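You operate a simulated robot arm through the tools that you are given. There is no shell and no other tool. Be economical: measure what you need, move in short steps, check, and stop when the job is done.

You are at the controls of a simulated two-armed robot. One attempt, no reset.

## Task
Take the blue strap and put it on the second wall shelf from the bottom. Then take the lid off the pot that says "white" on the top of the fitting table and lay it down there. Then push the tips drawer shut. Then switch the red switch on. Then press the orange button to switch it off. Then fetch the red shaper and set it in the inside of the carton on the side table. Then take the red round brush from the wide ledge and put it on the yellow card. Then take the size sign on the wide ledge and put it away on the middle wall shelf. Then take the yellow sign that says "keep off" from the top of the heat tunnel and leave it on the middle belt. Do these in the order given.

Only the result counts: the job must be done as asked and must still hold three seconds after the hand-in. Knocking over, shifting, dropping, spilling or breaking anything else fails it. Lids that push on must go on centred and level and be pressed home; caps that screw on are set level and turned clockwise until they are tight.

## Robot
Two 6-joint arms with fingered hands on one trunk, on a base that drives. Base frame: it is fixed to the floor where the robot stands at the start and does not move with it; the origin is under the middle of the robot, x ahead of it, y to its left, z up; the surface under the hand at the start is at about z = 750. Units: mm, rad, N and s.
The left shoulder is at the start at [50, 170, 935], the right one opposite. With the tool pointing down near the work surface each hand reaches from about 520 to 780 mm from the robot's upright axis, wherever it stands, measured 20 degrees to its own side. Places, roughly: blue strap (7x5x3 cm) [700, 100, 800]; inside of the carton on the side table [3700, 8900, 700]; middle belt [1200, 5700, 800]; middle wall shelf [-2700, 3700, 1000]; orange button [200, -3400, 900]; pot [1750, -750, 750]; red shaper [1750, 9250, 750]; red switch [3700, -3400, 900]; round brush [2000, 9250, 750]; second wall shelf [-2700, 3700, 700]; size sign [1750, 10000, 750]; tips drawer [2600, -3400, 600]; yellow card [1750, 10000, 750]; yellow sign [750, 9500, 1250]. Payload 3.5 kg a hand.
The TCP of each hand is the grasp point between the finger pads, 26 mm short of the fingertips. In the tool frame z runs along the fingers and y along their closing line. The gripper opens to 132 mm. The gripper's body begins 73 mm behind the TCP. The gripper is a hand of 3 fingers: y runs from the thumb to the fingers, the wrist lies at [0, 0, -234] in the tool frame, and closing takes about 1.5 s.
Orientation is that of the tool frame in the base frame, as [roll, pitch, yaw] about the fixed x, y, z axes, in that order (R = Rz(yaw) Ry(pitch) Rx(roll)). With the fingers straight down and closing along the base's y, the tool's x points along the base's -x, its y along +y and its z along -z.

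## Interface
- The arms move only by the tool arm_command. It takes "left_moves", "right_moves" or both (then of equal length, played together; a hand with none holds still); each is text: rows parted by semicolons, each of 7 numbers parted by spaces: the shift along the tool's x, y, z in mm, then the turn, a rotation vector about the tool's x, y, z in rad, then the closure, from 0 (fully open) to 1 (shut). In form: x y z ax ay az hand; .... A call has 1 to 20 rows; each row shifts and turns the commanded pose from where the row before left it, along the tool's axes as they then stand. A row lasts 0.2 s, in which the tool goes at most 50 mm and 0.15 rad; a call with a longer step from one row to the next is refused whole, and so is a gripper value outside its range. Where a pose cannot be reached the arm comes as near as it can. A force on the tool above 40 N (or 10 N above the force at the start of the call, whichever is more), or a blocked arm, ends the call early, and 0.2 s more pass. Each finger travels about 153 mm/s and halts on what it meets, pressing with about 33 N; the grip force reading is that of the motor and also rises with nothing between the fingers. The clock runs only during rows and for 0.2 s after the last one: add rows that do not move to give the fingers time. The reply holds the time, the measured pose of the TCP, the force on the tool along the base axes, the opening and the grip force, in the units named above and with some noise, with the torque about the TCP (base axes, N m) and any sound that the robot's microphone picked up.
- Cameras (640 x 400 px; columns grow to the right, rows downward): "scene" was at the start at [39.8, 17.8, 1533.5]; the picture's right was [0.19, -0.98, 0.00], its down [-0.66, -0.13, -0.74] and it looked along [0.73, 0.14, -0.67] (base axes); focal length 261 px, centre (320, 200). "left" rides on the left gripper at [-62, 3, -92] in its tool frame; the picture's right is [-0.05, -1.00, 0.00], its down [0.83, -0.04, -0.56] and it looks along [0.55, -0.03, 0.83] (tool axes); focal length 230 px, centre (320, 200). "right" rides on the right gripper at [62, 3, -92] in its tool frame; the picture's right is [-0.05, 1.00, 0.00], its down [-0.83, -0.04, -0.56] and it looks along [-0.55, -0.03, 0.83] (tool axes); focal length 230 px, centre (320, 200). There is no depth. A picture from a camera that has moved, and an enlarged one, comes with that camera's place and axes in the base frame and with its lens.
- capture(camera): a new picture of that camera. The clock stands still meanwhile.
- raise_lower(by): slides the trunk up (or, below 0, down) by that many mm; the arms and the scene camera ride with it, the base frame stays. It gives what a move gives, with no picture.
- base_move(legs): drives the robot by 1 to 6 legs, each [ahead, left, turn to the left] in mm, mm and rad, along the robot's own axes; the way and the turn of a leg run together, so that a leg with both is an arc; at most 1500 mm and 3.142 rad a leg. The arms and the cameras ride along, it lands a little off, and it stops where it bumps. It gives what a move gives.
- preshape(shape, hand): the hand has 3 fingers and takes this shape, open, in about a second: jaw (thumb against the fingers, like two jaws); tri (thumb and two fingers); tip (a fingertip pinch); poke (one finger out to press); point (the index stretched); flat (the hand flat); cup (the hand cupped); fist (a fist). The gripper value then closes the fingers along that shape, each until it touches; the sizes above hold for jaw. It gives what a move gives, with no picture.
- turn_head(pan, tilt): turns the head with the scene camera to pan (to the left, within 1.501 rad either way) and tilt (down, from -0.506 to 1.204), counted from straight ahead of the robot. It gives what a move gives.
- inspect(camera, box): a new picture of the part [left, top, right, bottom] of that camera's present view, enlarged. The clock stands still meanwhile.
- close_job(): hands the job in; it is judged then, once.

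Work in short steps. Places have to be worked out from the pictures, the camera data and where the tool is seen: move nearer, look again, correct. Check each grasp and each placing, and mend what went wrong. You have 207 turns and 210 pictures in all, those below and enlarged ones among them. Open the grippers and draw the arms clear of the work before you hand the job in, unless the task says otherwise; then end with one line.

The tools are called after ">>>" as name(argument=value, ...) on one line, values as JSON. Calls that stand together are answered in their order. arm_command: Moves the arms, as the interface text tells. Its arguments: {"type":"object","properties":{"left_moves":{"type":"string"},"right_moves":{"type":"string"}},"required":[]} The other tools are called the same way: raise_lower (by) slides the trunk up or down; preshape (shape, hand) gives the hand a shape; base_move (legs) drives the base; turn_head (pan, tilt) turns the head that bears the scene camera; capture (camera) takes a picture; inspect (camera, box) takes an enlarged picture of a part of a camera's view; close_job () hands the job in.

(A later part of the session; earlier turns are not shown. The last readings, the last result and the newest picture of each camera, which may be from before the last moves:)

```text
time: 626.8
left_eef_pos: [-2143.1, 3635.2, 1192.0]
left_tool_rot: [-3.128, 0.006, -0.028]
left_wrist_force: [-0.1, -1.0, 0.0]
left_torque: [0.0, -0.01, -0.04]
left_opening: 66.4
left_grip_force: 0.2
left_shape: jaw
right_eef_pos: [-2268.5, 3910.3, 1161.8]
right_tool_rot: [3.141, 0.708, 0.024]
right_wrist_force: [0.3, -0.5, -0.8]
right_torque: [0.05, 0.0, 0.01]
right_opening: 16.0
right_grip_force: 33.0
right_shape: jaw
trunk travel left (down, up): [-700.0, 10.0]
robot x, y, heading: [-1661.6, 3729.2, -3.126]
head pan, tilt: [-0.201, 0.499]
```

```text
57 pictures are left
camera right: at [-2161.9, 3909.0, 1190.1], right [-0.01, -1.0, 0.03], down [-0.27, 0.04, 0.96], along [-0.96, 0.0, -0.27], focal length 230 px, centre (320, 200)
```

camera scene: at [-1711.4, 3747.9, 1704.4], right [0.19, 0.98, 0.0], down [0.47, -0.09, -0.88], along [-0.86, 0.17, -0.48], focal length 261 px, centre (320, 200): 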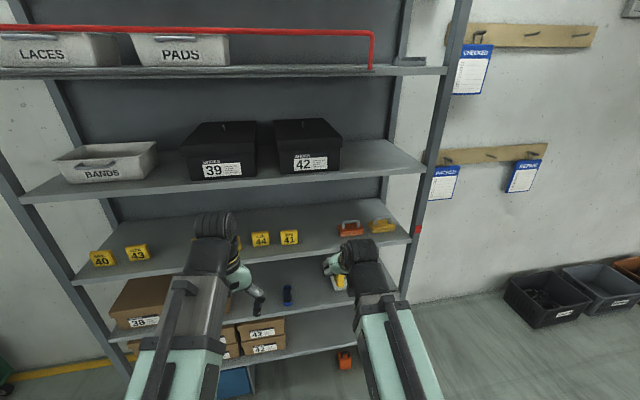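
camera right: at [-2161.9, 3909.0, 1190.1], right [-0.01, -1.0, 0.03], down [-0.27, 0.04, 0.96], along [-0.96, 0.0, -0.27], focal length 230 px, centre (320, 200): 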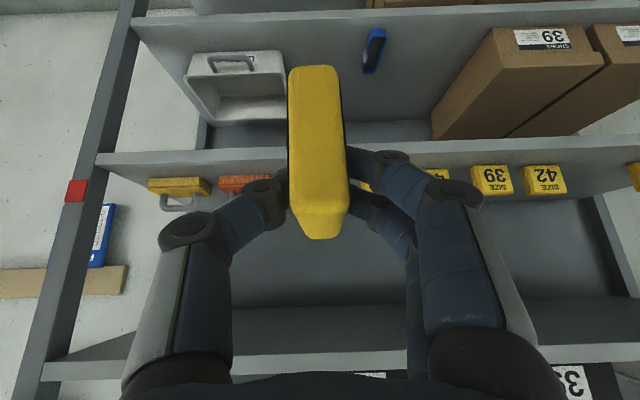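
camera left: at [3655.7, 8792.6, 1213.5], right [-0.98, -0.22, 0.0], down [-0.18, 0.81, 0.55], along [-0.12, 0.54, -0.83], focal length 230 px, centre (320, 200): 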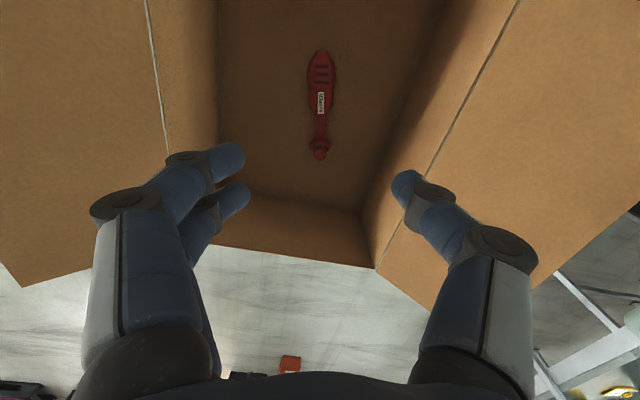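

The shelf's top is nearer z≈1000. I lower the sign to leave ~35 mm clearance and drive 290 mm forward.

>>> arm_command(right_moves="25 0 29.5 0 0 0 1; 25 0 29.5 0 0 0 1; 0 0 0 0 0 0 1")

>>> base_move(legs=[[290, 0, -0.012]])

>>> capture(camera="right")

>>> capture(camera="scene")

```text
time: 627.6
left_eef_pos: [-2144.0, 3636.6, 1192.1]
left_tool_rot: [-3.128, 0.004, -0.027]
left_wrist_force: [-0.3, -0.2, -0.9]
left_torque: [-0.01, 0.01, 0.03]
left_opening: 66.4
left_grip_force: 0.1
left_shape: jaw
right_eef_pos: [-2284.0, 3910.6, 1085.9]
right_tool_rot: [3.141, 0.704, 0.023]
right_wrist_force: [-0.6, -0.1, -1.3]
right_torque: [-0.07, 0.01, -0.01]
right_opening: 16.2
right_grip_force: 32.9
right_shape: jaw
right hand out of reach, approached as far as the arm can: row 1, 2
trunk travel left (down, up): [-700.0, 10.0]
robot x, y, heading: [-1654.7, 3726.6, -3.129]
head pan, tilt: [-0.201, 0.499]
```

```text
time: 629.6
left_eef_pos: [-2439.8, 3642.3, 1191.0]
left_tool_rot: [-3.129, 0.005, -0.039]
left_wrist_force: [-0.2, 0.0, 0.8]
left_torque: [0.01, -0.01, -0.01]
left_opening: 66.4
left_grip_force: 0.0
left_shape: jaw
right_eef_pos: [-2575.1, 3918.7, 1086.8]
right_tool_rot: [3.141, 0.703, 0.013]
right_wrist_force: [-0.3, 0.2, -1.1]
right_torque: [-0.04, 0.01, 0.02]
right_opening: 16.0
right_grip_force: 33.4
right_shape: jaw
trunk travel left (down, up): [-700.0, 10.0]
robot x, y, heading: [-1951.3, 3724.3, 3.13]
head pan, tilt: [-0.201, 0.499]
```

```text
56 pictures are left
camera right: at [-2468.6, 3916.3, 1115.4], right [-0.03, -1.0, 0.03], down [-0.27, 0.04, 0.96], along [-0.96, 0.02, -0.28], focal length 230 px, centre (320, 200)
```

right: 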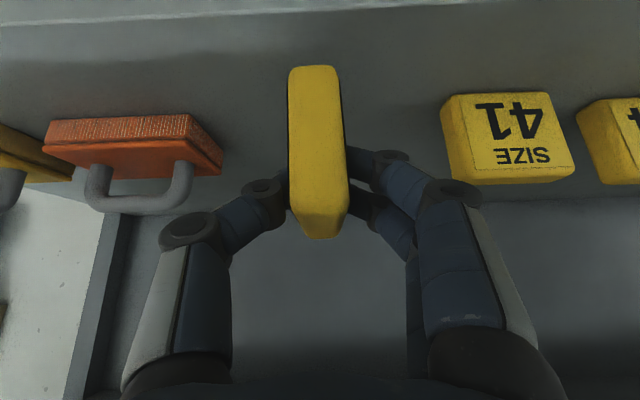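

```text
55 pictures are left
camera scene: at [-2005.8, 3748.3, 1704.3], right [0.2, 0.98, 0.0], down [0.47, -0.1, -0.88], along [-0.86, 0.18, -0.48], focal length 261 px, centre (320, 200)
```

scene: 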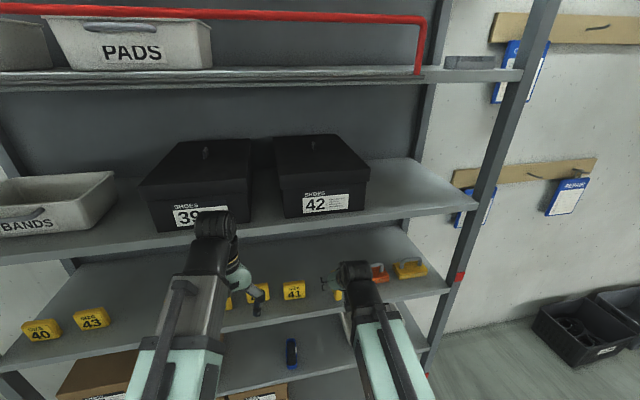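

Well placed between 41 and the orange item. I reach 50 mm inward and lower gently to contact.

>>> arm_command(right_moves="-19 0 16 0 0 0 1; -19 0 16 0 0 0 1; 9.7 0 11.4 0 0 0 1; 6.5 0 7.6 0 0 0 1; 1.9 0 2.3 0 0 0 1; 1.3 0 1.5 0 0 0 1; 1.3 0 1.5 0 0 0 1; 1.3 0 1.5 0 0 0 1; 1.3 0 1.5 0 0 0 1; 0 0 0 0 0 0 1")

>>> capture(camera="right")

```text
time: 631.8
left_eef_pos: [-2436.5, 3641.1, 1191.4]
left_tool_rot: [-3.126, 0.005, -0.039]
left_wrist_force: [0.7, -0.5, 0.1]
left_torque: [-0.01, 0.01, 0.0]
left_opening: 66.2
left_grip_force: 0.1
left_shape: jaw
right_eef_pos: [-2623.0, 3917.1, 1050.0]
right_tool_rot: [-3.142, 0.706, 0.013]
right_wrist_force: [-1.7, 0.3, 2.3]
right_torque: [-0.03, 0.04, 0.02]
right_opening: 16.4
right_grip_force: 32.4
right_shape: jaw
trunk travel left (down, up): [-700.0, 10.0]
robot x, y, heading: [-1956.2, 3731.2, 3.137]
head pan, tilt: [-0.201, 0.499]
```

```text
54 pictures are left
camera right: at [-2517.1, 3915.8, 1080.8], right [-0.03, -1.0, 0.03], down [-0.27, 0.04, 0.96], along [-0.96, 0.02, -0.27], focal length 230 px, centre (320, 200)
```

right: 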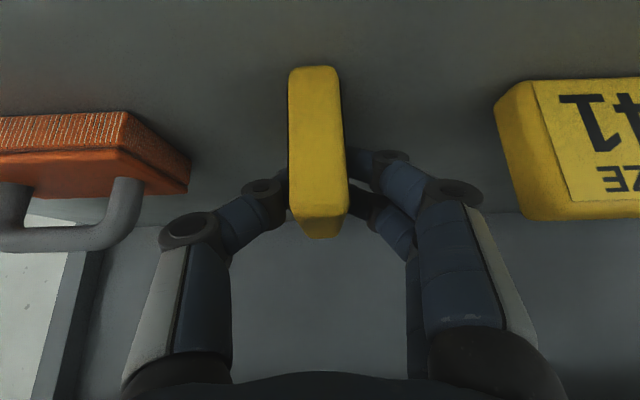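

First touch. I settle 1 mm more, open and draw back along the tool axis.

>>> arm_command(right_moves="1 0 1.2 0 0 0 1; 0 0 0 0 0 0 0.85; 0 0 0 0 0 0 0.7; 0 0 0 0 0 0 0.6; 0 0 0 0 0 0 0.55; 0 0 0 0 0 0 0.55; 0 0 -15 0 0 0 0.55; 0 0 -30 0 0 0 0.55; 0 0 -30 0 0 0 0.55; 15 0 -25 0 0 0 0.55; 0 0 0 0 0 0 0.55")

>>> base_move(legs=[[-200, 0, 0]])

>>> capture(camera="right")

>>> inspect(camera="scene", box=[220, 200, 440, 340])

```text
time: 634.2
left_eef_pos: [-2437.4, 3642.0, 1192.8]
left_tool_rot: [-3.128, 0.008, -0.04]
left_wrist_force: [-0.8, -0.1, -0.1]
left_torque: [0.0, 0.02, -0.02]
left_opening: 66.2
left_grip_force: 0.0
left_shape: jaw
right_eef_pos: [-2567.8, 3920.9, 1119.5]
right_tool_rot: [3.141, 0.705, 0.011]
right_wrist_force: [0.1, -0.2, -0.5]
right_torque: [0.01, -0.01, -0.01]
right_opening: 58.8
right_grip_force: 0.0
right_shape: jaw
right hand out of reach, approached as far as the arm can: row 10
trunk travel left (down, up): [-700.0, 10.0]
robot x, y, heading: [-1951.0, 3727.6, 3.139]
head pan, tilt: [-0.201, 0.499]
```

```text
time: 635.8
left_eef_pos: [-2235.2, 3641.6, 1192.4]
left_tool_rot: [-3.127, 0.005, -0.043]
left_wrist_force: [0.2, 0.9, -0.3]
left_torque: [0.0, 0.02, 0.01]
left_opening: 66.3
left_grip_force: 0.0
left_shape: jaw
right_eef_pos: [-2365.9, 3920.6, 1120.7]
right_tool_rot: [3.141, 0.705, 0.011]
right_wrist_force: [0.7, 0.1, 0.5]
right_torque: [-0.02, -0.01, -0.02]
right_opening: 58.7
right_grip_force: 0.1
right_shape: jaw
trunk travel left (down, up): [-700.0, 10.0]
robot x, y, heading: [-1752.0, 3727.6, 3.136]
head pan, tilt: [-0.201, 0.499]
```

```text
53 pictures are left
camera right: at [-2259.0, 3918.3, 1150.4], right [-0.03, -1.0, 0.03], down [-0.27, 0.04, 0.96], along [-0.96, 0.02, -0.27], focal length 230 px, centre (320, 200)
```

right: 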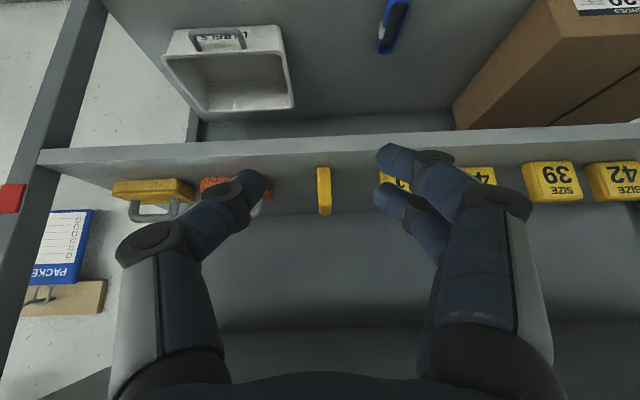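

```text
2.86 times, centred on (330, 270) of scene
camera zoom: at [-1800.9, 3747.1, 1704.5], right [0.21, 0.98, 0.0], down [0.47, -0.1, -0.88], along [-0.86, 0.18, -0.48], focal length 745 px, centre (291, 0)
```

zoom: 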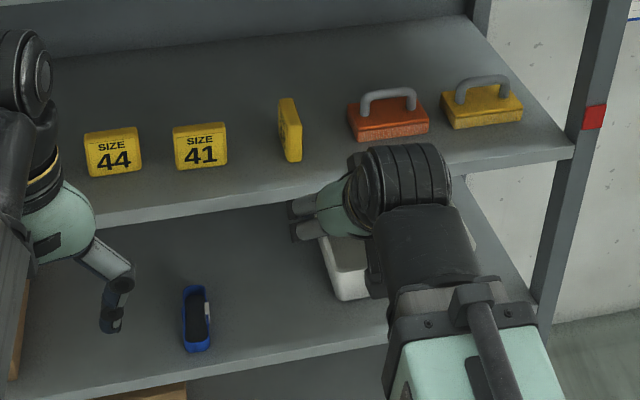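

The size sign stands on the middle shelf. Now the last part: I straighten the right hand, back away, turn and drive to the heat tunnel on the near (−x) side.

>>> arm_command(right_moves="0 0 0 0 0.14 0 0.5; 0 0 0 0 0.14 0 0.5; 0 0 0 0 0.14 0 0.5; 0 0 0 0 0.14 0 0.5; 0 0 0 0 0.14 0 0.5; 0 0 0 0 0 0 0.5")

>>> base_move(legs=[[-850, 0, 0], [0, 0, -1.565], [1450, 0, 0], [1450, 0, 0], [1450, -200, 0]])

>>> turn_head(pan=-0.9, tilt=0.3)

>>> capture(camera="scene")

```text
time: 637.2
left_eef_pos: [-2237.3, 3641.7, 1192.2]
left_tool_rot: [-3.128, 0.005, -0.044]
left_wrist_force: [0.2, 0.8, 0.1]
left_torque: [0.02, 0.01, 0.01]
left_opening: 66.3
left_grip_force: 0.1
left_shape: jaw
right_eef_pos: [-2367.0, 3920.9, 1119.8]
right_tool_rot: [-3.141, 0.001, 0.011]
right_wrist_force: [-0.5, 0.3, 0.1]
right_torque: [0.03, 0.01, -0.02]
right_opening: 65.2
right_grip_force: 0.1
right_shape: jaw
trunk travel left (down, up): [-700.0, 10.0]
robot x, y, heading: [-1750.9, 3727.9, 3.135]
head pan, tilt: [-0.201, 0.499]
```

```text
time: 666.0
left_eef_pos: [-864.5, 8558.2, 1192.3]
left_tool_rot: [-3.127, 0.006, -1.586]
left_wrist_force: [-0.1, -0.4, 0.4]
left_torque: [-0.03, -0.01, -0.03]
left_opening: 66.5
left_grip_force: 0.1
left_shape: jaw
right_eef_pos: [-588.5, 8695.2, 1120.4]
right_tool_rot: [-3.14, 0.003, -1.532]
right_wrist_force: [0.0, -0.4, -0.5]
right_torque: [0.0, -0.03, 0.04]
right_opening: 65.1
right_grip_force: 0.1
right_shape: jaw
trunk travel left (down, up): [-700.0, 10.0]
robot x, y, heading: [-761.9, 8077.7, 1.593]
head pan, tilt: [-0.201, 0.499]
```

```text
time: 667.1
left_eef_pos: [-864.4, 8558.3, 1191.1]
left_tool_rot: [-3.126, 0.006, -1.585]
left_wrist_force: [0.2, 0.3, -0.3]
left_torque: [0.02, 0.01, 0.01]
left_opening: 66.3
left_grip_force: 0.1
left_shape: jaw
right_eef_pos: [-587.6, 8695.9, 1119.8]
right_tool_rot: [-3.14, 0.004, -1.533]
right_wrist_force: [0.1, 1.2, -0.2]
right_torque: [0.0, -0.03, -0.01]
right_opening: 65.2
right_grip_force: 0.0
right_shape: jaw
trunk travel left (down, up): [-700.0, 10.0]
robot x, y, heading: [-765.7, 8075.1, 1.591]
head pan, tilt: [-0.901, 0.3]
```

```text
51 pictures are left
camera scene: at [-694.8, 8097.0, 1722.8], right [0.64, -0.77, 0.0], down [-0.23, -0.19, -0.96], along [0.74, 0.61, -0.3], focal length 261 px, centre (320, 200)
```

scene: 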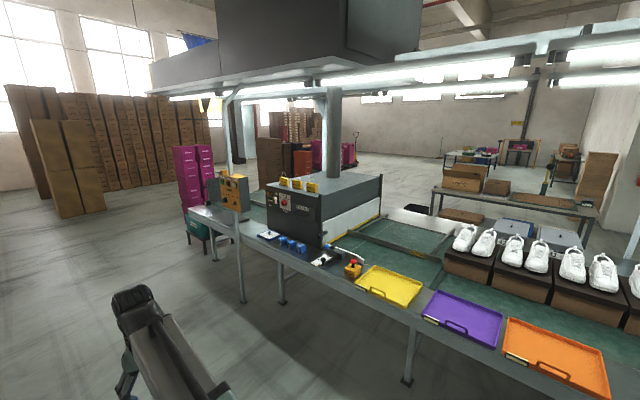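

I enlarge the signs on the tunnel.

>>> inspect(camera="scene", box=[260, 165, 340, 215])

>>> turn_head(pan=-1.5, tilt=0.35)

>>> capture(camera="scene")

```text
8.00 times, centred on (300, 190) of scene
camera zoom: at [-694.8, 8097.0, 1722.8], right [0.64, -0.77, 0.0], down [-0.23, -0.19, -0.96], along [0.74, 0.61, -0.3], focal length 2086 px, centre (480, 280)
```

zoom: 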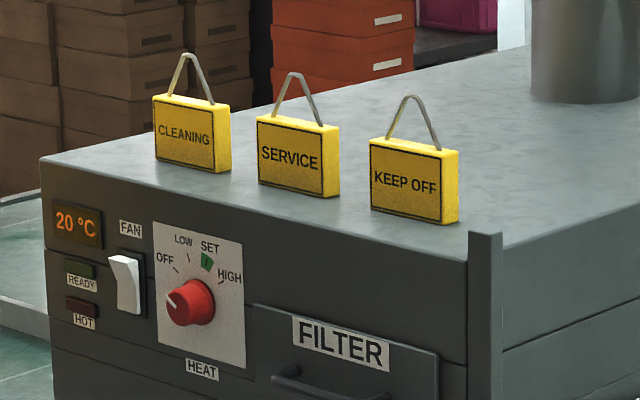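

```text
time: 668.1
left_eef_pos: [-864.5, 8558.1, 1192.3]
left_tool_rot: [-3.127, 0.004, -1.585]
left_wrist_force: [0.3, 0.5, 0.4]
left_torque: [0.0, 0.02, 0.0]
left_opening: 66.2
left_grip_force: 0.0
left_shape: jaw
right_eef_pos: [-589.1, 8695.7, 1120.8]
right_tool_rot: [-3.14, 0.004, -1.533]
right_wrist_force: [0.0, -0.8, -0.1]
right_torque: [-0.03, 0.03, -0.01]
right_opening: 65.3
right_grip_force: 0.1
right_shape: jaw
trunk travel left (down, up): [-700.0, 10.0]
robot x, y, heading: [-762.7, 8076.5, 1.591]
head pan, tilt: [-1.499, 0.351]
```

```text
49 pictures are left
camera scene: at [-674.0, 8046.2, 1718.1], right [0.09, -1.0, 0.0], down [-0.34, -0.03, -0.94], along [0.94, 0.09, -0.34], focal length 261 px, centre (320, 200)
```

scene: 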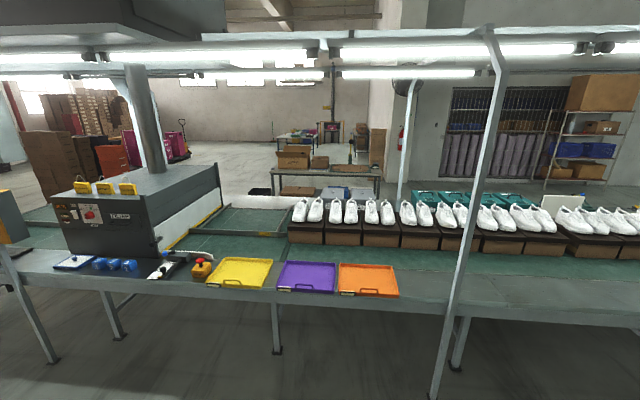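

KEEP OFF is the nearest of the three signs, at about [690, 9320], standing on the tunnel top. I turn to face the tunnel and drive up to it.

>>> base_move(legs=[[0, 0, -1.591], [0, 1400, 0], [620, 0, 0]])

>>> turn_head(pan=-0.15, tilt=0.5)

>>> capture(camera="scene")

```text
time: 682.0
left_eef_pos: [328.4, 9580.5, 1191.5]
left_tool_rot: [-3.128, 0.003, 3.119]
left_wrist_force: [-0.4, 0.4, 0.6]
left_torque: [0.03, 0.02, -0.01]
left_opening: 66.0
left_grip_force: 0.0
left_shape: jaw
right_eef_pos: [463.8, 9305.6, 1120.0]
right_tool_rot: [3.141, 0.006, -3.112]
right_wrist_force: [0.7, 0.1, 0.2]
right_torque: [0.02, 0.0, -0.02]
right_opening: 65.3
right_grip_force: 0.1
right_shape: jaw
trunk travel left (down, up): [-700.0, 10.0]
robot x, y, heading: [-153.8, 9485.0, 0.013]
head pan, tilt: [-1.499, 0.351]
```

```text
time: 683.5
left_eef_pos: [328.4, 9580.6, 1191.9]
left_tool_rot: [-3.127, 0.005, 3.119]
left_wrist_force: [-1.1, -1.3, -0.1]
left_torque: [-0.01, -0.01, -0.01]
left_opening: 66.2
left_grip_force: 0.0
left_shape: jaw
right_eef_pos: [464.0, 9304.1, 1119.1]
right_tool_rot: [3.141, 0.003, -3.112]
right_wrist_force: [0.2, 0.2, -0.4]
right_torque: [-0.04, 0.0, 0.01]
right_opening: 65.5
right_grip_force: 0.0
right_shape: jaw
trunk travel left (down, up): [-700.0, 10.0]
robot x, y, heading: [-157.3, 9485.9, 0.009]
head pan, tilt: [-0.15, 0.499]
```

```text
48 pictures are left
camera scene: at [-107.2, 9476.1, 1704.4], right [-0.14, -0.99, 0.0], down [-0.47, 0.07, -0.88], along [0.87, -0.12, -0.48], focal length 261 px, centre (320, 200)
```

scene: 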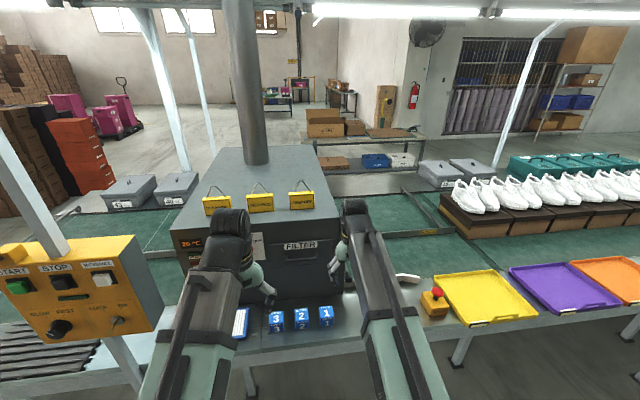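

Triangulated again: KEEP OFF is at about [806, 9425], the tunnel top at z≈1185. I use the left hand with the same sideways-tilted grip, coming in from the −y side. I shift the base right and pose the hand.

>>> base_move(legs=[[0, -420, 0.0]])

>>> arm_command(left_moves="-20 0 0 0 0 -0.15 0.4; -20 0 0 0 0 -0.15 0.4; -15 0 0 0 0 -0.15 0.4; 0 0 0 0 0 -0.15 0.4; 0 0 0 0 0 -0.15 0.4; 0 0 0 0 0 -0.15 0.4; 0 0 0 0 0 -0.15 0.4; 0 0 0 0 0 -0.15 0.4; 0 0 0 0 0 -0.15 0.4; 0 0 0 0 0 -0.15 0.4; 0 0 0 0 -0.14 0 0.4; 0 0 0 0 -0.14 0 0.4; 0 0 0 0 -0.14 0 0.4; 0 0 0 0 -0.14 0 0.4; 0 0 0 0 -0.14 0 0.4; 0 0 0 0 0 0 0.4")

>>> capture(camera="scene")

```text
time: 686.1
left_eef_pos: [334.1, 9164.2, 1191.7]
left_tool_rot: [-3.128, 0.006, 3.116]
left_wrist_force: [1.0, -0.4, 0.3]
left_torque: [0.04, 0.01, -0.02]
left_opening: 66.1
left_grip_force: 0.1
left_shape: jaw
right_eef_pos: [467.9, 8887.5, 1119.7]
right_tool_rot: [3.139, 0.002, -3.11]
right_wrist_force: [0.3, -0.3, 0.2]
right_torque: [0.03, -0.01, -0.01]
right_opening: 65.3
right_grip_force: 0.1
right_shape: jaw
trunk travel left (down, up): [-700.0, 10.0]
robot x, y, heading: [-148.8, 9072.3, 0.011]
head pan, tilt: [-0.15, 0.499]
```

```text
time: 689.5
left_eef_pos: [390.7, 9282.9, 1205.5]
left_tool_rot: [-3.14, 0.687, -1.67]
left_wrist_force: [-0.7, 0.4, -0.2]
left_torque: [-0.02, 0.01, 0.0]
left_opening: 78.7
left_grip_force: 0.2
left_shape: jaw
left hand out of reach, approached as far as the arm can: row 9, 10, 11, 12, 13, 14, 15
right_eef_pos: [467.9, 8888.5, 1119.1]
right_tool_rot: [-3.14, 0.002, -3.113]
right_wrist_force: [0.7, -0.8, -0.3]
right_torque: [0.03, 0.02, 0.01]
right_opening: 65.4
right_grip_force: 0.0
right_shape: jaw
trunk travel left (down, up): [-700.0, 10.0]
robot x, y, heading: [-153.8, 9072.9, 0.013]
head pan, tilt: [-0.15, 0.499]
```

```text
47 pictures are left
camera scene: at [-102.1, 9061.1, 1704.4], right [-0.14, -0.99, 0.0], down [-0.47, 0.07, -0.88], along [0.87, -0.12, -0.48], focal length 261 px, centre (320, 200)
```

scene: 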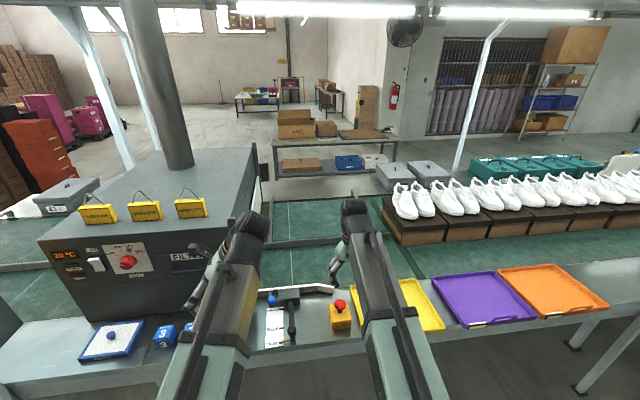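

The hand pose is reached. I align the heading, drive 310 mm forward, then extend toward the sign's x position while still on its −y side.

>>> base_move(legs=[[0, -100, 0.1], [305, 0, 0]])

>>> arm_command(left_moves="0 -40 0 0 0 0 0.4; 0 -40 0 0 0 0 0.4; 0 -30 0 0 0 0 0.4; 0 0 0 0 0 0 0.4")

>>> capture(camera="left")

>>> capture(camera="scene")

```text
time: 692.3
left_eef_pos: [675.5, 9270.9, 1207.3]
left_tool_rot: [-3.137, 0.686, -1.565]
left_wrist_force: [-19.1, -3.0, 5.8]
left_torque: [-0.03, -0.11, -0.07]
left_opening: 63.0
left_grip_force: 0.2
left_shape: jaw
right_eef_pos: [793.3, 8884.7, 1121.5]
right_tool_rot: [3.141, 0.004, -3.012]
right_wrist_force: [0.3, 0.5, -0.2]
right_torque: [-0.02, 0.03, -0.03]
right_opening: 65.4
right_grip_force: 0.1
right_shape: jaw
trunk travel left (down, up): [-700.0, 10.0]
robot x, y, heading: [161.9, 9006.5, 0.118]
head pan, tilt: [-0.15, 0.499]
```

```text
time: 692.8
left_eef_pos: [709.9, 9275.6, 1210.6]
left_tool_rot: [3.123, 0.688, -1.567]
left_wrist_force: [-34.1, -0.1, 13.9]
left_torque: [0.08, 0.36, 0.14]
left_opening: 52.7
left_grip_force: 0.0
left_shape: jaw
left hand out of reach, approached as far as the arm can: row 2
right_eef_pos: [791.9, 8886.2, 1122.3]
right_tool_rot: [3.141, 0.008, -3.013]
right_wrist_force: [0.4, -0.8, 0.7]
right_torque: [-0.02, 0.02, 0.0]
right_opening: 65.8
right_grip_force: 0.0
right_shape: jaw
trunk travel left (down, up): [-700.0, 10.0]
robot x, y, heading: [160.7, 9006.9, 0.11]
head pan, tilt: [-0.15, 0.499]
stopped in row 2 (left hand): the force on the tool passed its limit at 47 N (the readings are from after the stop); the commanded pose is now the measured one
```

```text
46 pictures are left
camera left: at [709.6, 9264.2, 1322.1], right [1.0, 0.06, 0.02], down [0.06, -0.99, -0.1], along [0.01, 0.1, -0.99], focal length 230 px, centre (320, 200)
```

left: 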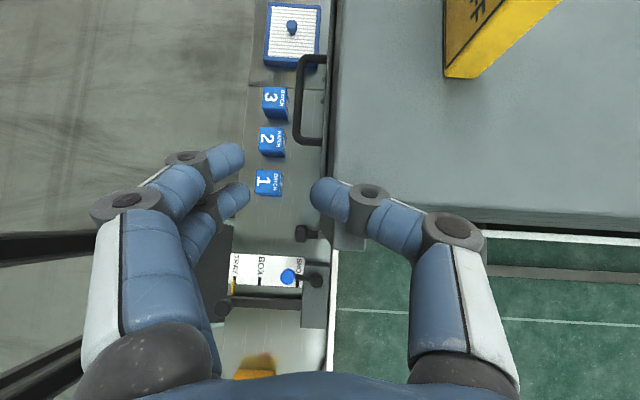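

```text
45 pictures are left
camera scene: at [203.8, 8998.2, 1704.7], right [-0.04, -1.0, 0.0], down [-0.48, 0.02, -0.88], along [0.88, -0.03, -0.48], focal length 261 px, centre (320, 200)
```

scene: 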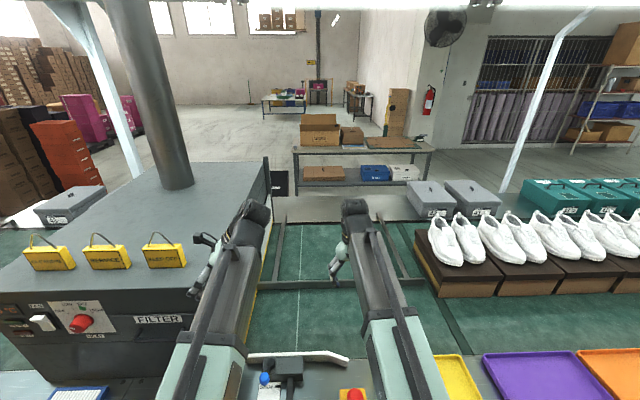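

The thumb ran against the tunnel's corner. I back off 45 mm, tilt a little more, rise 75 mm, and look again.

>>> arm_command(left_moves="0 30 0 0 0 0 0.4; 0 20 0 0 0 0 0.4; 0 0 0 0 -0.125 0 0.4; 0 0 0 0 -0.125 0 0.4; -30 0 -22 0 0 0 0.4; -30 0 -22 0 0 0 0.4; 0 0 0 0 0 0 0.4")

>>> raise_lower(by=8)

>>> capture(camera="left")

```text
time: 694.4
left_eef_pos: [668.7, 9278.0, 1287.5]
left_tool_rot: [3.117, 0.935, -1.582]
left_wrist_force: [-0.3, 0.0, -0.1]
left_torque: [-0.01, -0.02, 0.02]
left_opening: 79.0
left_grip_force: 0.0
left_shape: jaw
left hand out of reach, approached as far as the arm can: row 4
right_eef_pos: [793.4, 8887.4, 1120.4]
right_tool_rot: [-3.142, 0.003, -3.01]
right_wrist_force: [-0.2, -0.3, -1.2]
right_torque: [0.02, 0.0, -0.01]
right_opening: 65.2
right_grip_force: 0.0
right_shape: jaw
trunk travel left (down, up): [-700.0, 10.0]
robot x, y, heading: [159.1, 9003.3, 0.118]
head pan, tilt: [-0.15, 0.499]
```

```text
time: 695.0
left_eef_pos: [668.4, 9277.7, 1293.8]
left_tool_rot: [3.116, 0.935, -1.582]
left_wrist_force: [-0.1, 0.6, -0.4]
left_torque: [0.0, -0.03, -0.04]
left_opening: 79.0
left_grip_force: 0.1
left_shape: jaw
right_eef_pos: [793.8, 8886.6, 1128.7]
right_tool_rot: [3.139, 0.002, -3.011]
right_wrist_force: [0.8, 0.9, -0.3]
right_torque: [0.06, -0.01, -0.01]
right_opening: 65.3
right_grip_force: 0.0
right_shape: jaw
trunk travel left (down, up): [-708.0, 2.0]
robot x, y, heading: [159.8, 9005.4, 0.114]
head pan, tilt: [-0.15, 0.499]
```

```text
44 pictures are left
camera left: at [668.1, 9239.7, 1400.4], right [1.0, 0.04, 0.03], down [0.05, -0.94, -0.34], along [0.01, 0.34, -0.94], focal length 230 px, centre (320, 200)
```

left: 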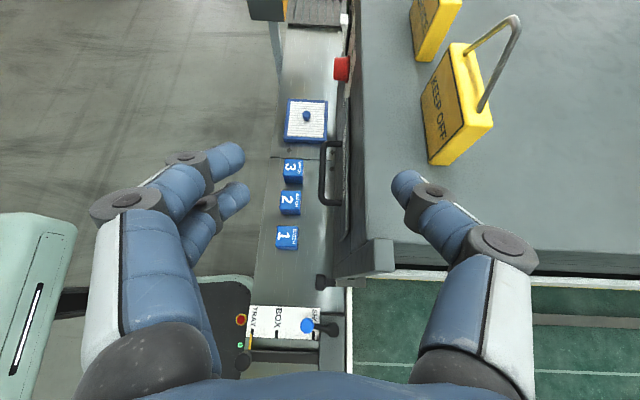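

Clear view: the sign spans y 9360–9455, x 784–806, z 1195–1249. I lower a bit and move across to x≈795 on its −y side.

>>> arm_command(left_moves="26 0 19 0 0 0 0.4; 0 -32 0 0 0 0 0.4; 0 -32 0 0 0 0 0.4; 0 -32 0 0 0 0 0.4; 0 -31 0 0 0 0 0.4; 0 0 0 0 0 0 0.4")

>>> capture(camera="left")

```text
time: 696.4
left_eef_pos: [796.3, 9280.9, 1260.0]
left_tool_rot: [3.119, 0.936, -1.58]
left_wrist_force: [0.0, -0.2, -1.6]
left_torque: [0.0, 0.0, -0.02]
left_opening: 78.9
left_grip_force: 0.0
left_shape: jaw
right_eef_pos: [794.3, 8886.3, 1128.2]
right_tool_rot: [-3.141, 0.005, -3.011]
right_wrist_force: [0.0, -0.2, 0.4]
right_torque: [0.01, 0.0, -0.02]
right_opening: 65.5
right_grip_force: 0.1
right_shape: jaw
trunk travel left (down, up): [-708.0, 2.0]
robot x, y, heading: [161.1, 9005.8, 0.114]
head pan, tilt: [-0.15, 0.499]
```

```text
43 pictures are left
camera left: at [795.3, 9241.7, 1365.7], right [1.0, 0.04, 0.03], down [0.05, -0.94, -0.34], along [0.01, 0.34, -0.94], focal length 230 px, centre (320, 200)
```

left: 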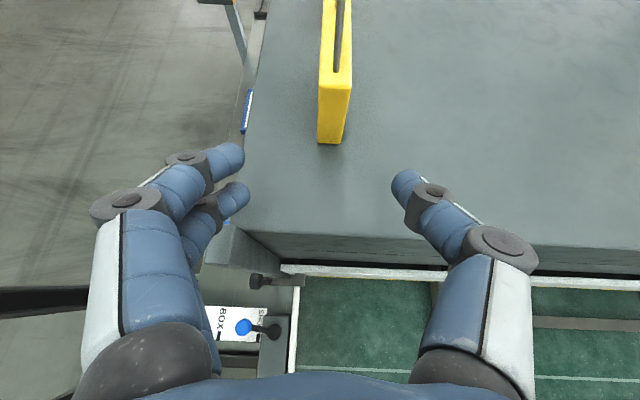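

I centre 8 mm further and move in around the sign.

>>> arm_command(left_moves="6 -8 20 0 0 0 0.4; -15 0 30 0 0 0 0.4; -15 0 30 0 0 0 0.4; -17 0 28 0 0 0 0.4; 0 0 0 0 0 0 0.4")

>>> capture(camera="left")

```text
time: 697.6
left_eef_pos: [802.3, 9390.2, 1230.0]
left_tool_rot: [3.115, 0.936, -1.582]
left_wrist_force: [0.2, -0.1, -0.1]
left_torque: [-0.03, 0.0, 0.01]
left_opening: 78.7
left_grip_force: 0.0
left_shape: jaw
right_eef_pos: [795.6, 8885.4, 1127.3]
right_tool_rot: [-3.141, 0.002, -3.01]
right_wrist_force: [0.5, -0.4, -0.3]
right_torque: [-0.02, 0.01, 0.0]
right_opening: 65.3
right_grip_force: 0.1
right_shape: jaw
trunk travel left (down, up): [-708.0, 2.0]
robot x, y, heading: [159.1, 9005.7, 0.117]
head pan, tilt: [-0.15, 0.499]
```

```text
42 pictures are left
camera left: at [800.6, 9352.4, 1334.7], right [1.0, 0.04, 0.03], down [0.05, -0.94, -0.34], along [0.01, 0.34, -0.94], focal length 230 px, centre (320, 200)
```

left: 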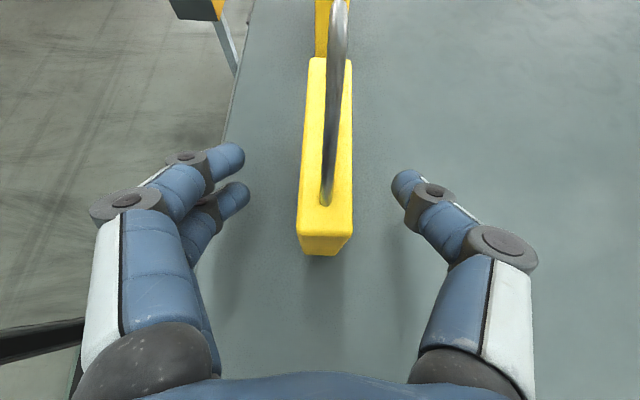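

The sign lies between the fingers. I close and lift gently.

>>> arm_command(left_moves="3 0 2.5 0 0 0 0.4; 0 0 0 0 0 0 0.6; 0 0 0 0 0 0 0.8; 0 0 0 0 0 0 1; 0 0 0 0 0 0 1; 0 0 0 0 0 0 1; -8 0 -6 0 0 0 1; -16 0 -12 0 0 0 1; 0 0 0 0 0 0 1")

>>> capture(camera="left")

```text
time: 699.6
left_eef_pos: [800.7, 9390.1, 1257.0]
left_tool_rot: [3.117, 0.935, -1.58]
left_wrist_force: [0.0, 0.1, -1.3]
left_torque: [-0.04, 0.0, 0.04]
left_opening: 18.4
left_grip_force: 32.2
left_shape: jaw
right_eef_pos: [794.7, 8887.0, 1128.1]
right_tool_rot: [-3.14, 0.003, -3.011]
right_wrist_force: [-0.8, -0.7, -0.9]
right_torque: [0.01, 0.0, -0.01]
right_opening: 65.6
right_grip_force: 0.1
right_shape: jaw
trunk travel left (down, up): [-708.0, 2.0]
robot x, y, heading: [162.4, 9004.9, 0.112]
head pan, tilt: [-0.15, 0.499]
```

```text
41 pictures are left
camera left: at [801.6, 9352.2, 1361.4], right [1.0, 0.04, 0.03], down [0.05, -0.94, -0.34], along [0.01, 0.34, -0.94], focal length 230 px, centre (320, 200)
```

left: 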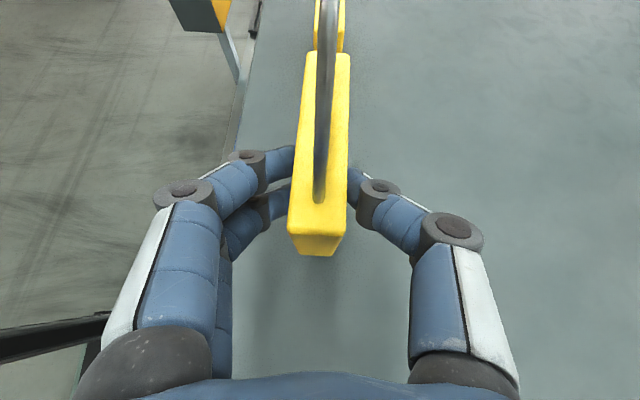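

Held. I lift further, draw back from the tunnel and back the base off.

>>> arm_command(left_moves="-27 0 -20 0 0 0 1; 22 0 -30 0 0 0 1; 22 0 -30 0 0 0 1; 22 0 -30 0 0 0 1; 22 0 -30 0 0 0 1; 0 0 0 0 0 0 1")

>>> base_move(legs=[[-420, 0, 0], [0, 0, -0.114], [0, -1400, 0], [0, -1000, 0]])

>>> turn_head(pan=-0.4, tilt=0.45)

>>> capture(camera="scene")

```text
time: 701.0
left_eef_pos: [804.2, 9241.8, 1290.6]
left_tool_rot: [3.119, 0.936, -1.579]
left_wrist_force: [-0.3, -0.7, -0.4]
left_torque: [-0.04, 0.03, 0.01]
left_opening: 18.1
left_grip_force: 33.3
left_shape: jaw
right_eef_pos: [795.3, 8887.0, 1127.0]
right_tool_rot: [-3.141, 0.005, -3.012]
right_wrist_force: [0.5, -1.0, -0.1]
right_torque: [0.01, -0.02, 0.02]
right_opening: 65.4
right_grip_force: 0.1
right_shape: jaw
trunk travel left (down, up): [-708.0, 2.0]
robot x, y, heading: [161.1, 9004.1, 0.117]
head pan, tilt: [-0.15, 0.499]
```

```text
time: 715.5
left_eef_pos: [425.5, 6711.5, 1290.8]
left_tool_rot: [3.116, 0.937, -1.686]
left_wrist_force: [0.2, -0.1, -1.0]
left_torque: [-0.02, -0.02, 0.0]
left_opening: 16.9
left_grip_force: 33.5
left_shape: jaw
right_eef_pos: [380.4, 6359.2, 1127.3]
right_tool_rot: [-3.141, 0.005, -3.117]
right_wrist_force: [-0.2, -0.8, 0.1]
right_torque: [-0.02, 0.01, 0.0]
right_opening: 65.2
right_grip_force: 0.0
right_shape: jaw
trunk travel left (down, up): [-708.0, 2.0]
robot x, y, heading: [-241.4, 6544.2, 0.006]
head pan, tilt: [-0.15, 0.499]
```

```text
time: 716.3
left_eef_pos: [426.3, 6711.4, 1290.4]
left_tool_rot: [3.118, 0.935, -1.686]
left_wrist_force: [0.1, -0.4, -0.1]
left_torque: [-0.01, -0.04, 0.01]
left_opening: 16.8
left_grip_force: 33.0
left_shape: jaw
right_eef_pos: [380.3, 6360.3, 1128.3]
right_tool_rot: [-3.14, 0.002, -3.114]
right_wrist_force: [-0.5, 0.0, -0.3]
right_torque: [-0.04, -0.03, 0.01]
right_opening: 65.4
right_grip_force: 0.1
right_shape: jaw
trunk travel left (down, up): [-708.0, 2.0]
robot x, y, heading: [-239.3, 6540.7, 0.01]
head pan, tilt: [-0.4, 0.45]
```

```text
40 pictures are left
camera scene: at [-195.6, 6511.2, 1716.8], right [-0.38, -0.92, 0.0], down [-0.4, 0.17, -0.9], along [0.83, -0.34, -0.44], focal length 261 px, centre (320, 200)
```

scene: 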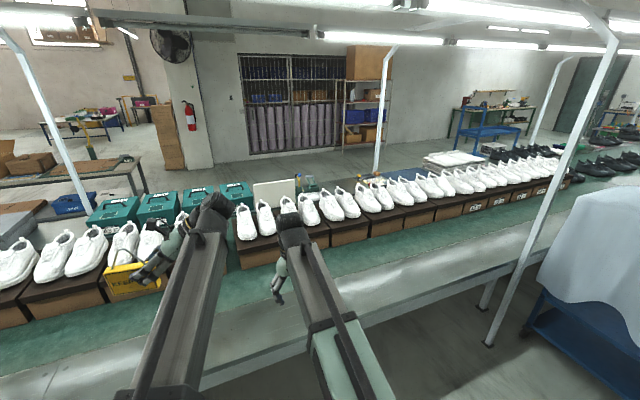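

The sign is held level. The belt with the white shoes is the middle belt; its free green strip lies at about x 610–900. I lower the trunk, drive closer and extend over the strip.

>>> raise_lower(by=-200)

>>> base_move(legs=[[210, 0, 0.0]])

>>> arm_command(left_moves="0 -30 0 0 0 0 1; 0 -30 0 0 0 0 1; 0 -30 0 0 0 0 1; 0 -30 0 0 0 0 1; 27 0 20 0 0 0 1; 27 0 20 0 0 0 1; 27 0 20 0 0 0 1; 0 0 0 0 0 0 1")

>>> capture(camera="left")

>>> turn_head(pan=0.0, tilt=0.6)

>>> capture(camera="scene")

```text
time: 718.5
left_eef_pos: [425.3, 6711.7, 1091.1]
left_tool_rot: [3.117, 0.935, -1.688]
left_wrist_force: [0.5, 0.1, -0.9]
left_torque: [-0.05, 0.0, 0.0]
left_opening: 16.8
left_grip_force: 33.1
left_shape: jaw
right_eef_pos: [379.5, 6359.3, 928.7]
right_tool_rot: [-3.142, 0.004, -3.115]
right_wrist_force: [-0.1, 0.1, 0.7]
right_torque: [0.02, -0.01, -0.01]
right_opening: 65.2
right_grip_force: 0.0
right_shape: jaw
trunk travel left (down, up): [-508.0, 202.0]
robot x, y, heading: [-235.6, 6547.4, 0.012]
head pan, tilt: [-0.4, 0.45]
```

```text
time: 720.1
left_eef_pos: [636.4, 6714.3, 1089.5]
left_tool_rot: [3.119, 0.936, -1.684]
left_wrist_force: [-0.1, -0.3, -0.7]
left_torque: [0.01, 0.04, 0.0]
left_opening: 16.8
left_grip_force: 33.0
left_shape: jaw
right_eef_pos: [590.4, 6364.3, 927.5]
right_tool_rot: [3.142, 0.003, -3.112]
right_wrist_force: [0.4, -0.1, 0.1]
right_torque: [-0.01, 0.04, 0.01]
right_opening: 65.3
right_grip_force: 0.1
right_shape: jaw
trunk travel left (down, up): [-508.0, 202.0]
robot x, y, heading: [-25.9, 6545.1, 0.005]
head pan, tilt: [-0.4, 0.45]
```

```text
time: 721.9
left_eef_pos: [677.7, 6759.1, 1022.9]
left_tool_rot: [3.087, 0.93, -1.724]
left_wrist_force: [0.4, -0.4, -0.4]
left_torque: [0.02, 0.01, -0.03]
left_opening: 16.9
left_grip_force: 33.0
left_shape: jaw
left hand out of reach, approached as far as the arm can: row 2, 3, 4, 5, 6, 7
right_eef_pos: [590.7, 6362.2, 927.8]
right_tool_rot: [-3.141, 0.005, -3.116]
right_wrist_force: [0.2, -0.4, -0.2]
right_torque: [-0.01, 0.03, 0.02]
right_opening: 65.4
right_grip_force: 0.0
right_shape: jaw
trunk travel left (down, up): [-508.0, 202.0]
robot x, y, heading: [-24.7, 6546.6, 0.008]
head pan, tilt: [-0.4, 0.45]
```

```text
39 pictures are left
camera left: at [674.3, 6722.3, 1128.3], right [1.0, -0.08, 0.01], down [-0.07, -0.94, -0.34], along [0.03, 0.34, -0.94], focal length 230 px, centre (320, 200)
```

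left: 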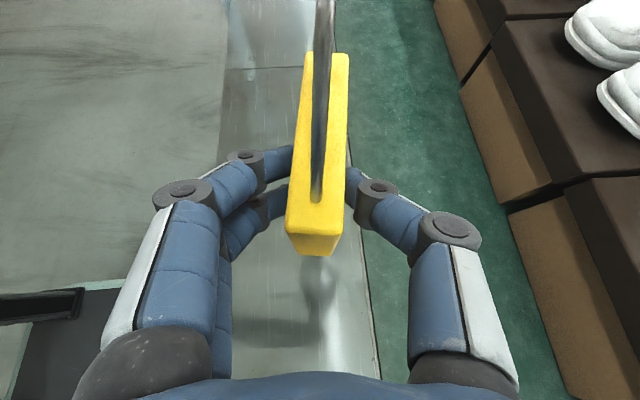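

```text
time: 722.8
left_eef_pos: [677.5, 6758.9, 1024.0]
left_tool_rot: [3.086, 0.93, -1.723]
left_wrist_force: [-0.1, -0.8, -1.1]
left_torque: [-0.04, 0.02, -0.02]
left_opening: 16.9
left_grip_force: 33.2
left_shape: jaw
right_eef_pos: [590.2, 6362.4, 927.4]
right_tool_rot: [3.142, 0.005, -3.114]
right_wrist_force: [0.1, 0.6, 0.0]
right_torque: [-0.02, -0.02, -0.02]
right_opening: 65.4
right_grip_force: 0.1
right_shape: jaw
trunk travel left (down, up): [-508.0, 202.0]
robot x, y, heading: [-27.9, 6548.3, 0.009]
head pan, tilt: [0.0, 0.6]
```

```text
38 pictures are left
camera scene: at [18.3, 6549.0, 1503.3], right [0.01, -1.0, 0.0], down [-0.56, -0.01, -0.83], along [0.83, 0.01, -0.56], focal length 261 px, centre (320, 200)
```

scene: 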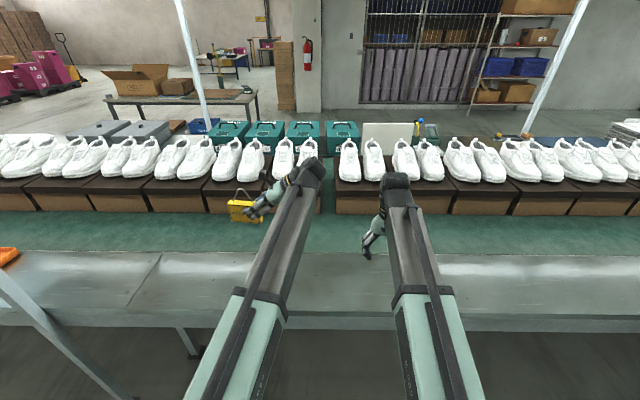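

I'm near the arm's limit in this sideways pose. I rotate the hand about the vertical so it points forward over the belt (the sign stays level) and then look.

>>> arm_command(left_moves="0 0 0 0.121 0 0.089 1; 0 0 0 0.121 0 0.089 1; 0 0 0 0.121 0 0.089 1; 0 0 0 0.121 0 0.089 1; 0 0 0 0.121 0 0.089 1; 0 0 0 0.121 0 0.089 1; 0 0 0 0.121 0 0.089 1; 0 0 0 0.121 0 0.089 1; 0 0 0 0.121 0 0.089 1; 0 0 0 0.06 0 0.044 1; 0 0 0 0 0 0 1")

>>> capture(camera="scene")

```text
time: 725.2
left_eef_pos: [677.4, 6760.4, 1022.5]
left_tool_rot: [-3.141, 0.924, -3.093]
left_wrist_force: [-0.6, -0.3, -1.0]
left_torque: [0.01, 0.03, -0.01]
left_opening: 17.0
left_grip_force: 32.8
left_shape: jaw
right_eef_pos: [590.4, 6363.0, 927.8]
right_tool_rot: [-3.141, 0.002, -3.115]
right_wrist_force: [0.2, -0.1, 0.2]
right_torque: [0.01, 0.01, -0.01]
right_opening: 65.2
right_grip_force: 0.1
right_shape: jaw
trunk travel left (down, up): [-508.0, 202.0]
robot x, y, heading: [-26.4, 6545.7, 0.013]
head pan, tilt: [0.0, 0.6]
```

```text
37 pictures are left
camera scene: at [18.3, 6549.0, 1503.3], right [0.01, -1.0, 0.0], down [-0.56, -0.01, -0.83], along [0.82, 0.01, -0.56], focal length 261 px, centre (320, 200)
```

scene: 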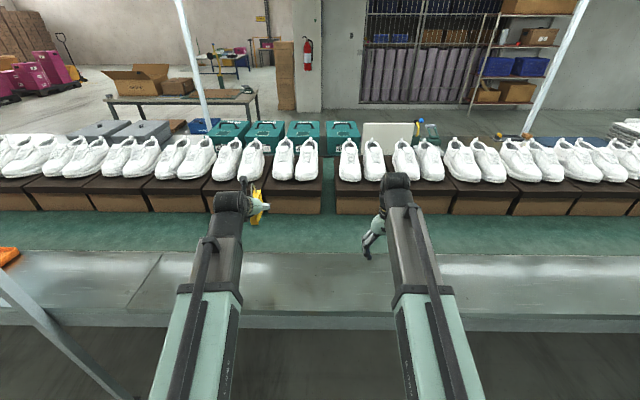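

Now I move forward and down over the green strip, to about z=880, and look.

>>> arm_command(left_moves="3 0 42 0 0 0 1; 3 0 42 0 0 0 1; 3 0 42 0 0 0 1; 3 0 42 0 0 0 1; 3 0 42 0 0 0 1; 0 0 0 0 0 0 1")

>>> capture(camera="left")

>>> inspect(camera="scene", box=[180, 160, 340, 260])

```text
time: 726.6
left_eef_pos: [836.7, 6769.8, 883.5]
left_tool_rot: [3.14, 0.925, -3.091]
left_wrist_force: [-1.0, -0.4, -2.1]
left_torque: [0.05, -0.02, -0.02]
left_opening: 16.7
left_grip_force: 32.8
left_shape: jaw
right_eef_pos: [589.2, 6362.9, 927.7]
right_tool_rot: [-3.141, 0.004, -3.115]
right_wrist_force: [0.5, 0.5, -1.4]
right_torque: [-0.03, 0.01, -0.03]
right_opening: 65.6
right_grip_force: 0.1
right_shape: jaw
trunk travel left (down, up): [-508.0, 202.0]
robot x, y, heading: [-29.6, 6547.0, 0.01]
head pan, tilt: [0.0, 0.6]
```

```text
36 pictures are left
camera left: at [800.9, 6770.1, 989.5], right [0.08, -1.0, 0.04], down [-0.94, -0.09, -0.33], along [0.33, -0.01, -0.94], focal length 230 px, centre (320, 200)
```

left: 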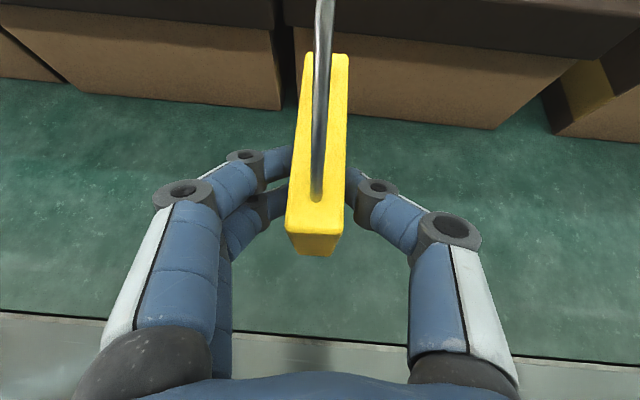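

```text
4.00 times, centred on (260, 210) of scene
camera zoom: at [18.3, 6549.0, 1503.3], right [0.01, -1.0, 0.0], down [-0.56, -0.01, -0.83], along [0.82, 0.01, -0.56], focal length 1043 px, centre (560, 160)
```

zoom: 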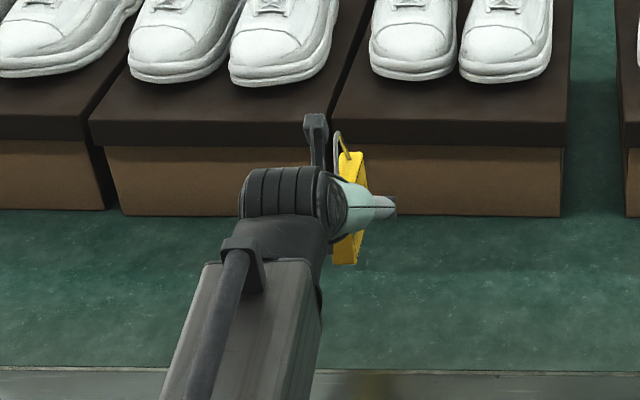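

There is room in front of the boxes. I lower gently to contact with the belt.

>>> arm_command(left_moves="20 0 15 0 0 0 1; 8 0 6 0 0 0 1; 4 0 3 0 0 0 1; 3.2 0 2.4 0 0 0 1; 2.4 0 1.8 0 0 0 1; 2.4 0 1.8 0 0 0 1; 2.4 0 1.8 0 0 0 1; 2.4 0 1.8 0 0 0 1; 1.6 0 1.2 0 0 0 1; 1.6 0 1.2 0 0 0 1; 1.6 0 1.2 0 0 0 1; 0 0 0 0 0 0 1")

```text
time: 729.2
left_eef_pos: [835.2, 6768.7, 822.1]
left_tool_rot: [3.141, 0.923, -3.092]
left_wrist_force: [0.5, 0.2, -0.8]
left_torque: [0.02, 0.04, -0.01]
left_opening: 16.8
left_grip_force: 33.1
left_shape: jaw
right_eef_pos: [590.6, 6361.9, 929.6]
right_tool_rot: [3.14, 0.003, -3.116]
right_wrist_force: [0.6, -1.0, -0.3]
right_torque: [0.0, -0.04, 0.02]
right_opening: 65.2
right_grip_force: 0.1
right_shape: jaw
trunk travel left (down, up): [-508.0, 202.0]
robot x, y, heading: [-25.6, 6548.1, 0.006]
head pan, tilt: [0.0, 0.6]
```

No contact yet; further down in small steps.

>>> arm_command(left_moves="2.4 0 1.8 0 0 0 1; 2.4 0 1.8 0 0 0 1; 2.4 0 1.8 0 0 0 1; 2.4 0 1.8 0 0 0 1; 1.6 0 1.2 0 0 0 1; 1.6 0 1.2 0 0 0 1; 1.6 0 1.2 0 0 0 1; 1.6 0 1.2 0 0 0 1; 1.6 0 1.2 0 0 0 1; 1.6 0 1.2 0 0 0 1; 0 0 0 0 0 0 1")

>>> capture(camera="left")

```text
time: 731.6
left_eef_pos: [834.9, 6768.9, 804.9]
left_tool_rot: [3.139, 0.932, -3.092]
left_wrist_force: [2.5, -1.1, 28.5]
left_torque: [0.11, -0.44, -0.09]
left_opening: 17.9
left_grip_force: 33.7
left_shape: jaw
right_eef_pos: [588.3, 6362.9, 929.3]
right_tool_rot: [-3.142, 0.007, -3.115]
right_wrist_force: [0.3, -0.1, 0.4]
right_torque: [-0.01, 0.01, 0.02]
right_opening: 65.4
right_grip_force: 0.1
right_shape: jaw
trunk travel left (down, up): [-508.0, 202.0]
robot x, y, heading: [-27.0, 6547.3, 0.007]
head pan, tilt: [0.0, 0.6]
```

```text
34 pictures are left
camera left: at [797.9, 6768.9, 909.6], right [0.08, -1.0, 0.04], down [-0.94, -0.09, -0.34], along [0.34, -0.01, -0.94], focal length 230 px, centre (320, 200)
```

left: 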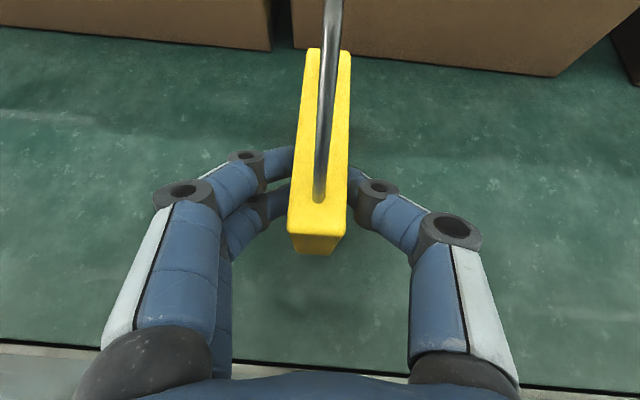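

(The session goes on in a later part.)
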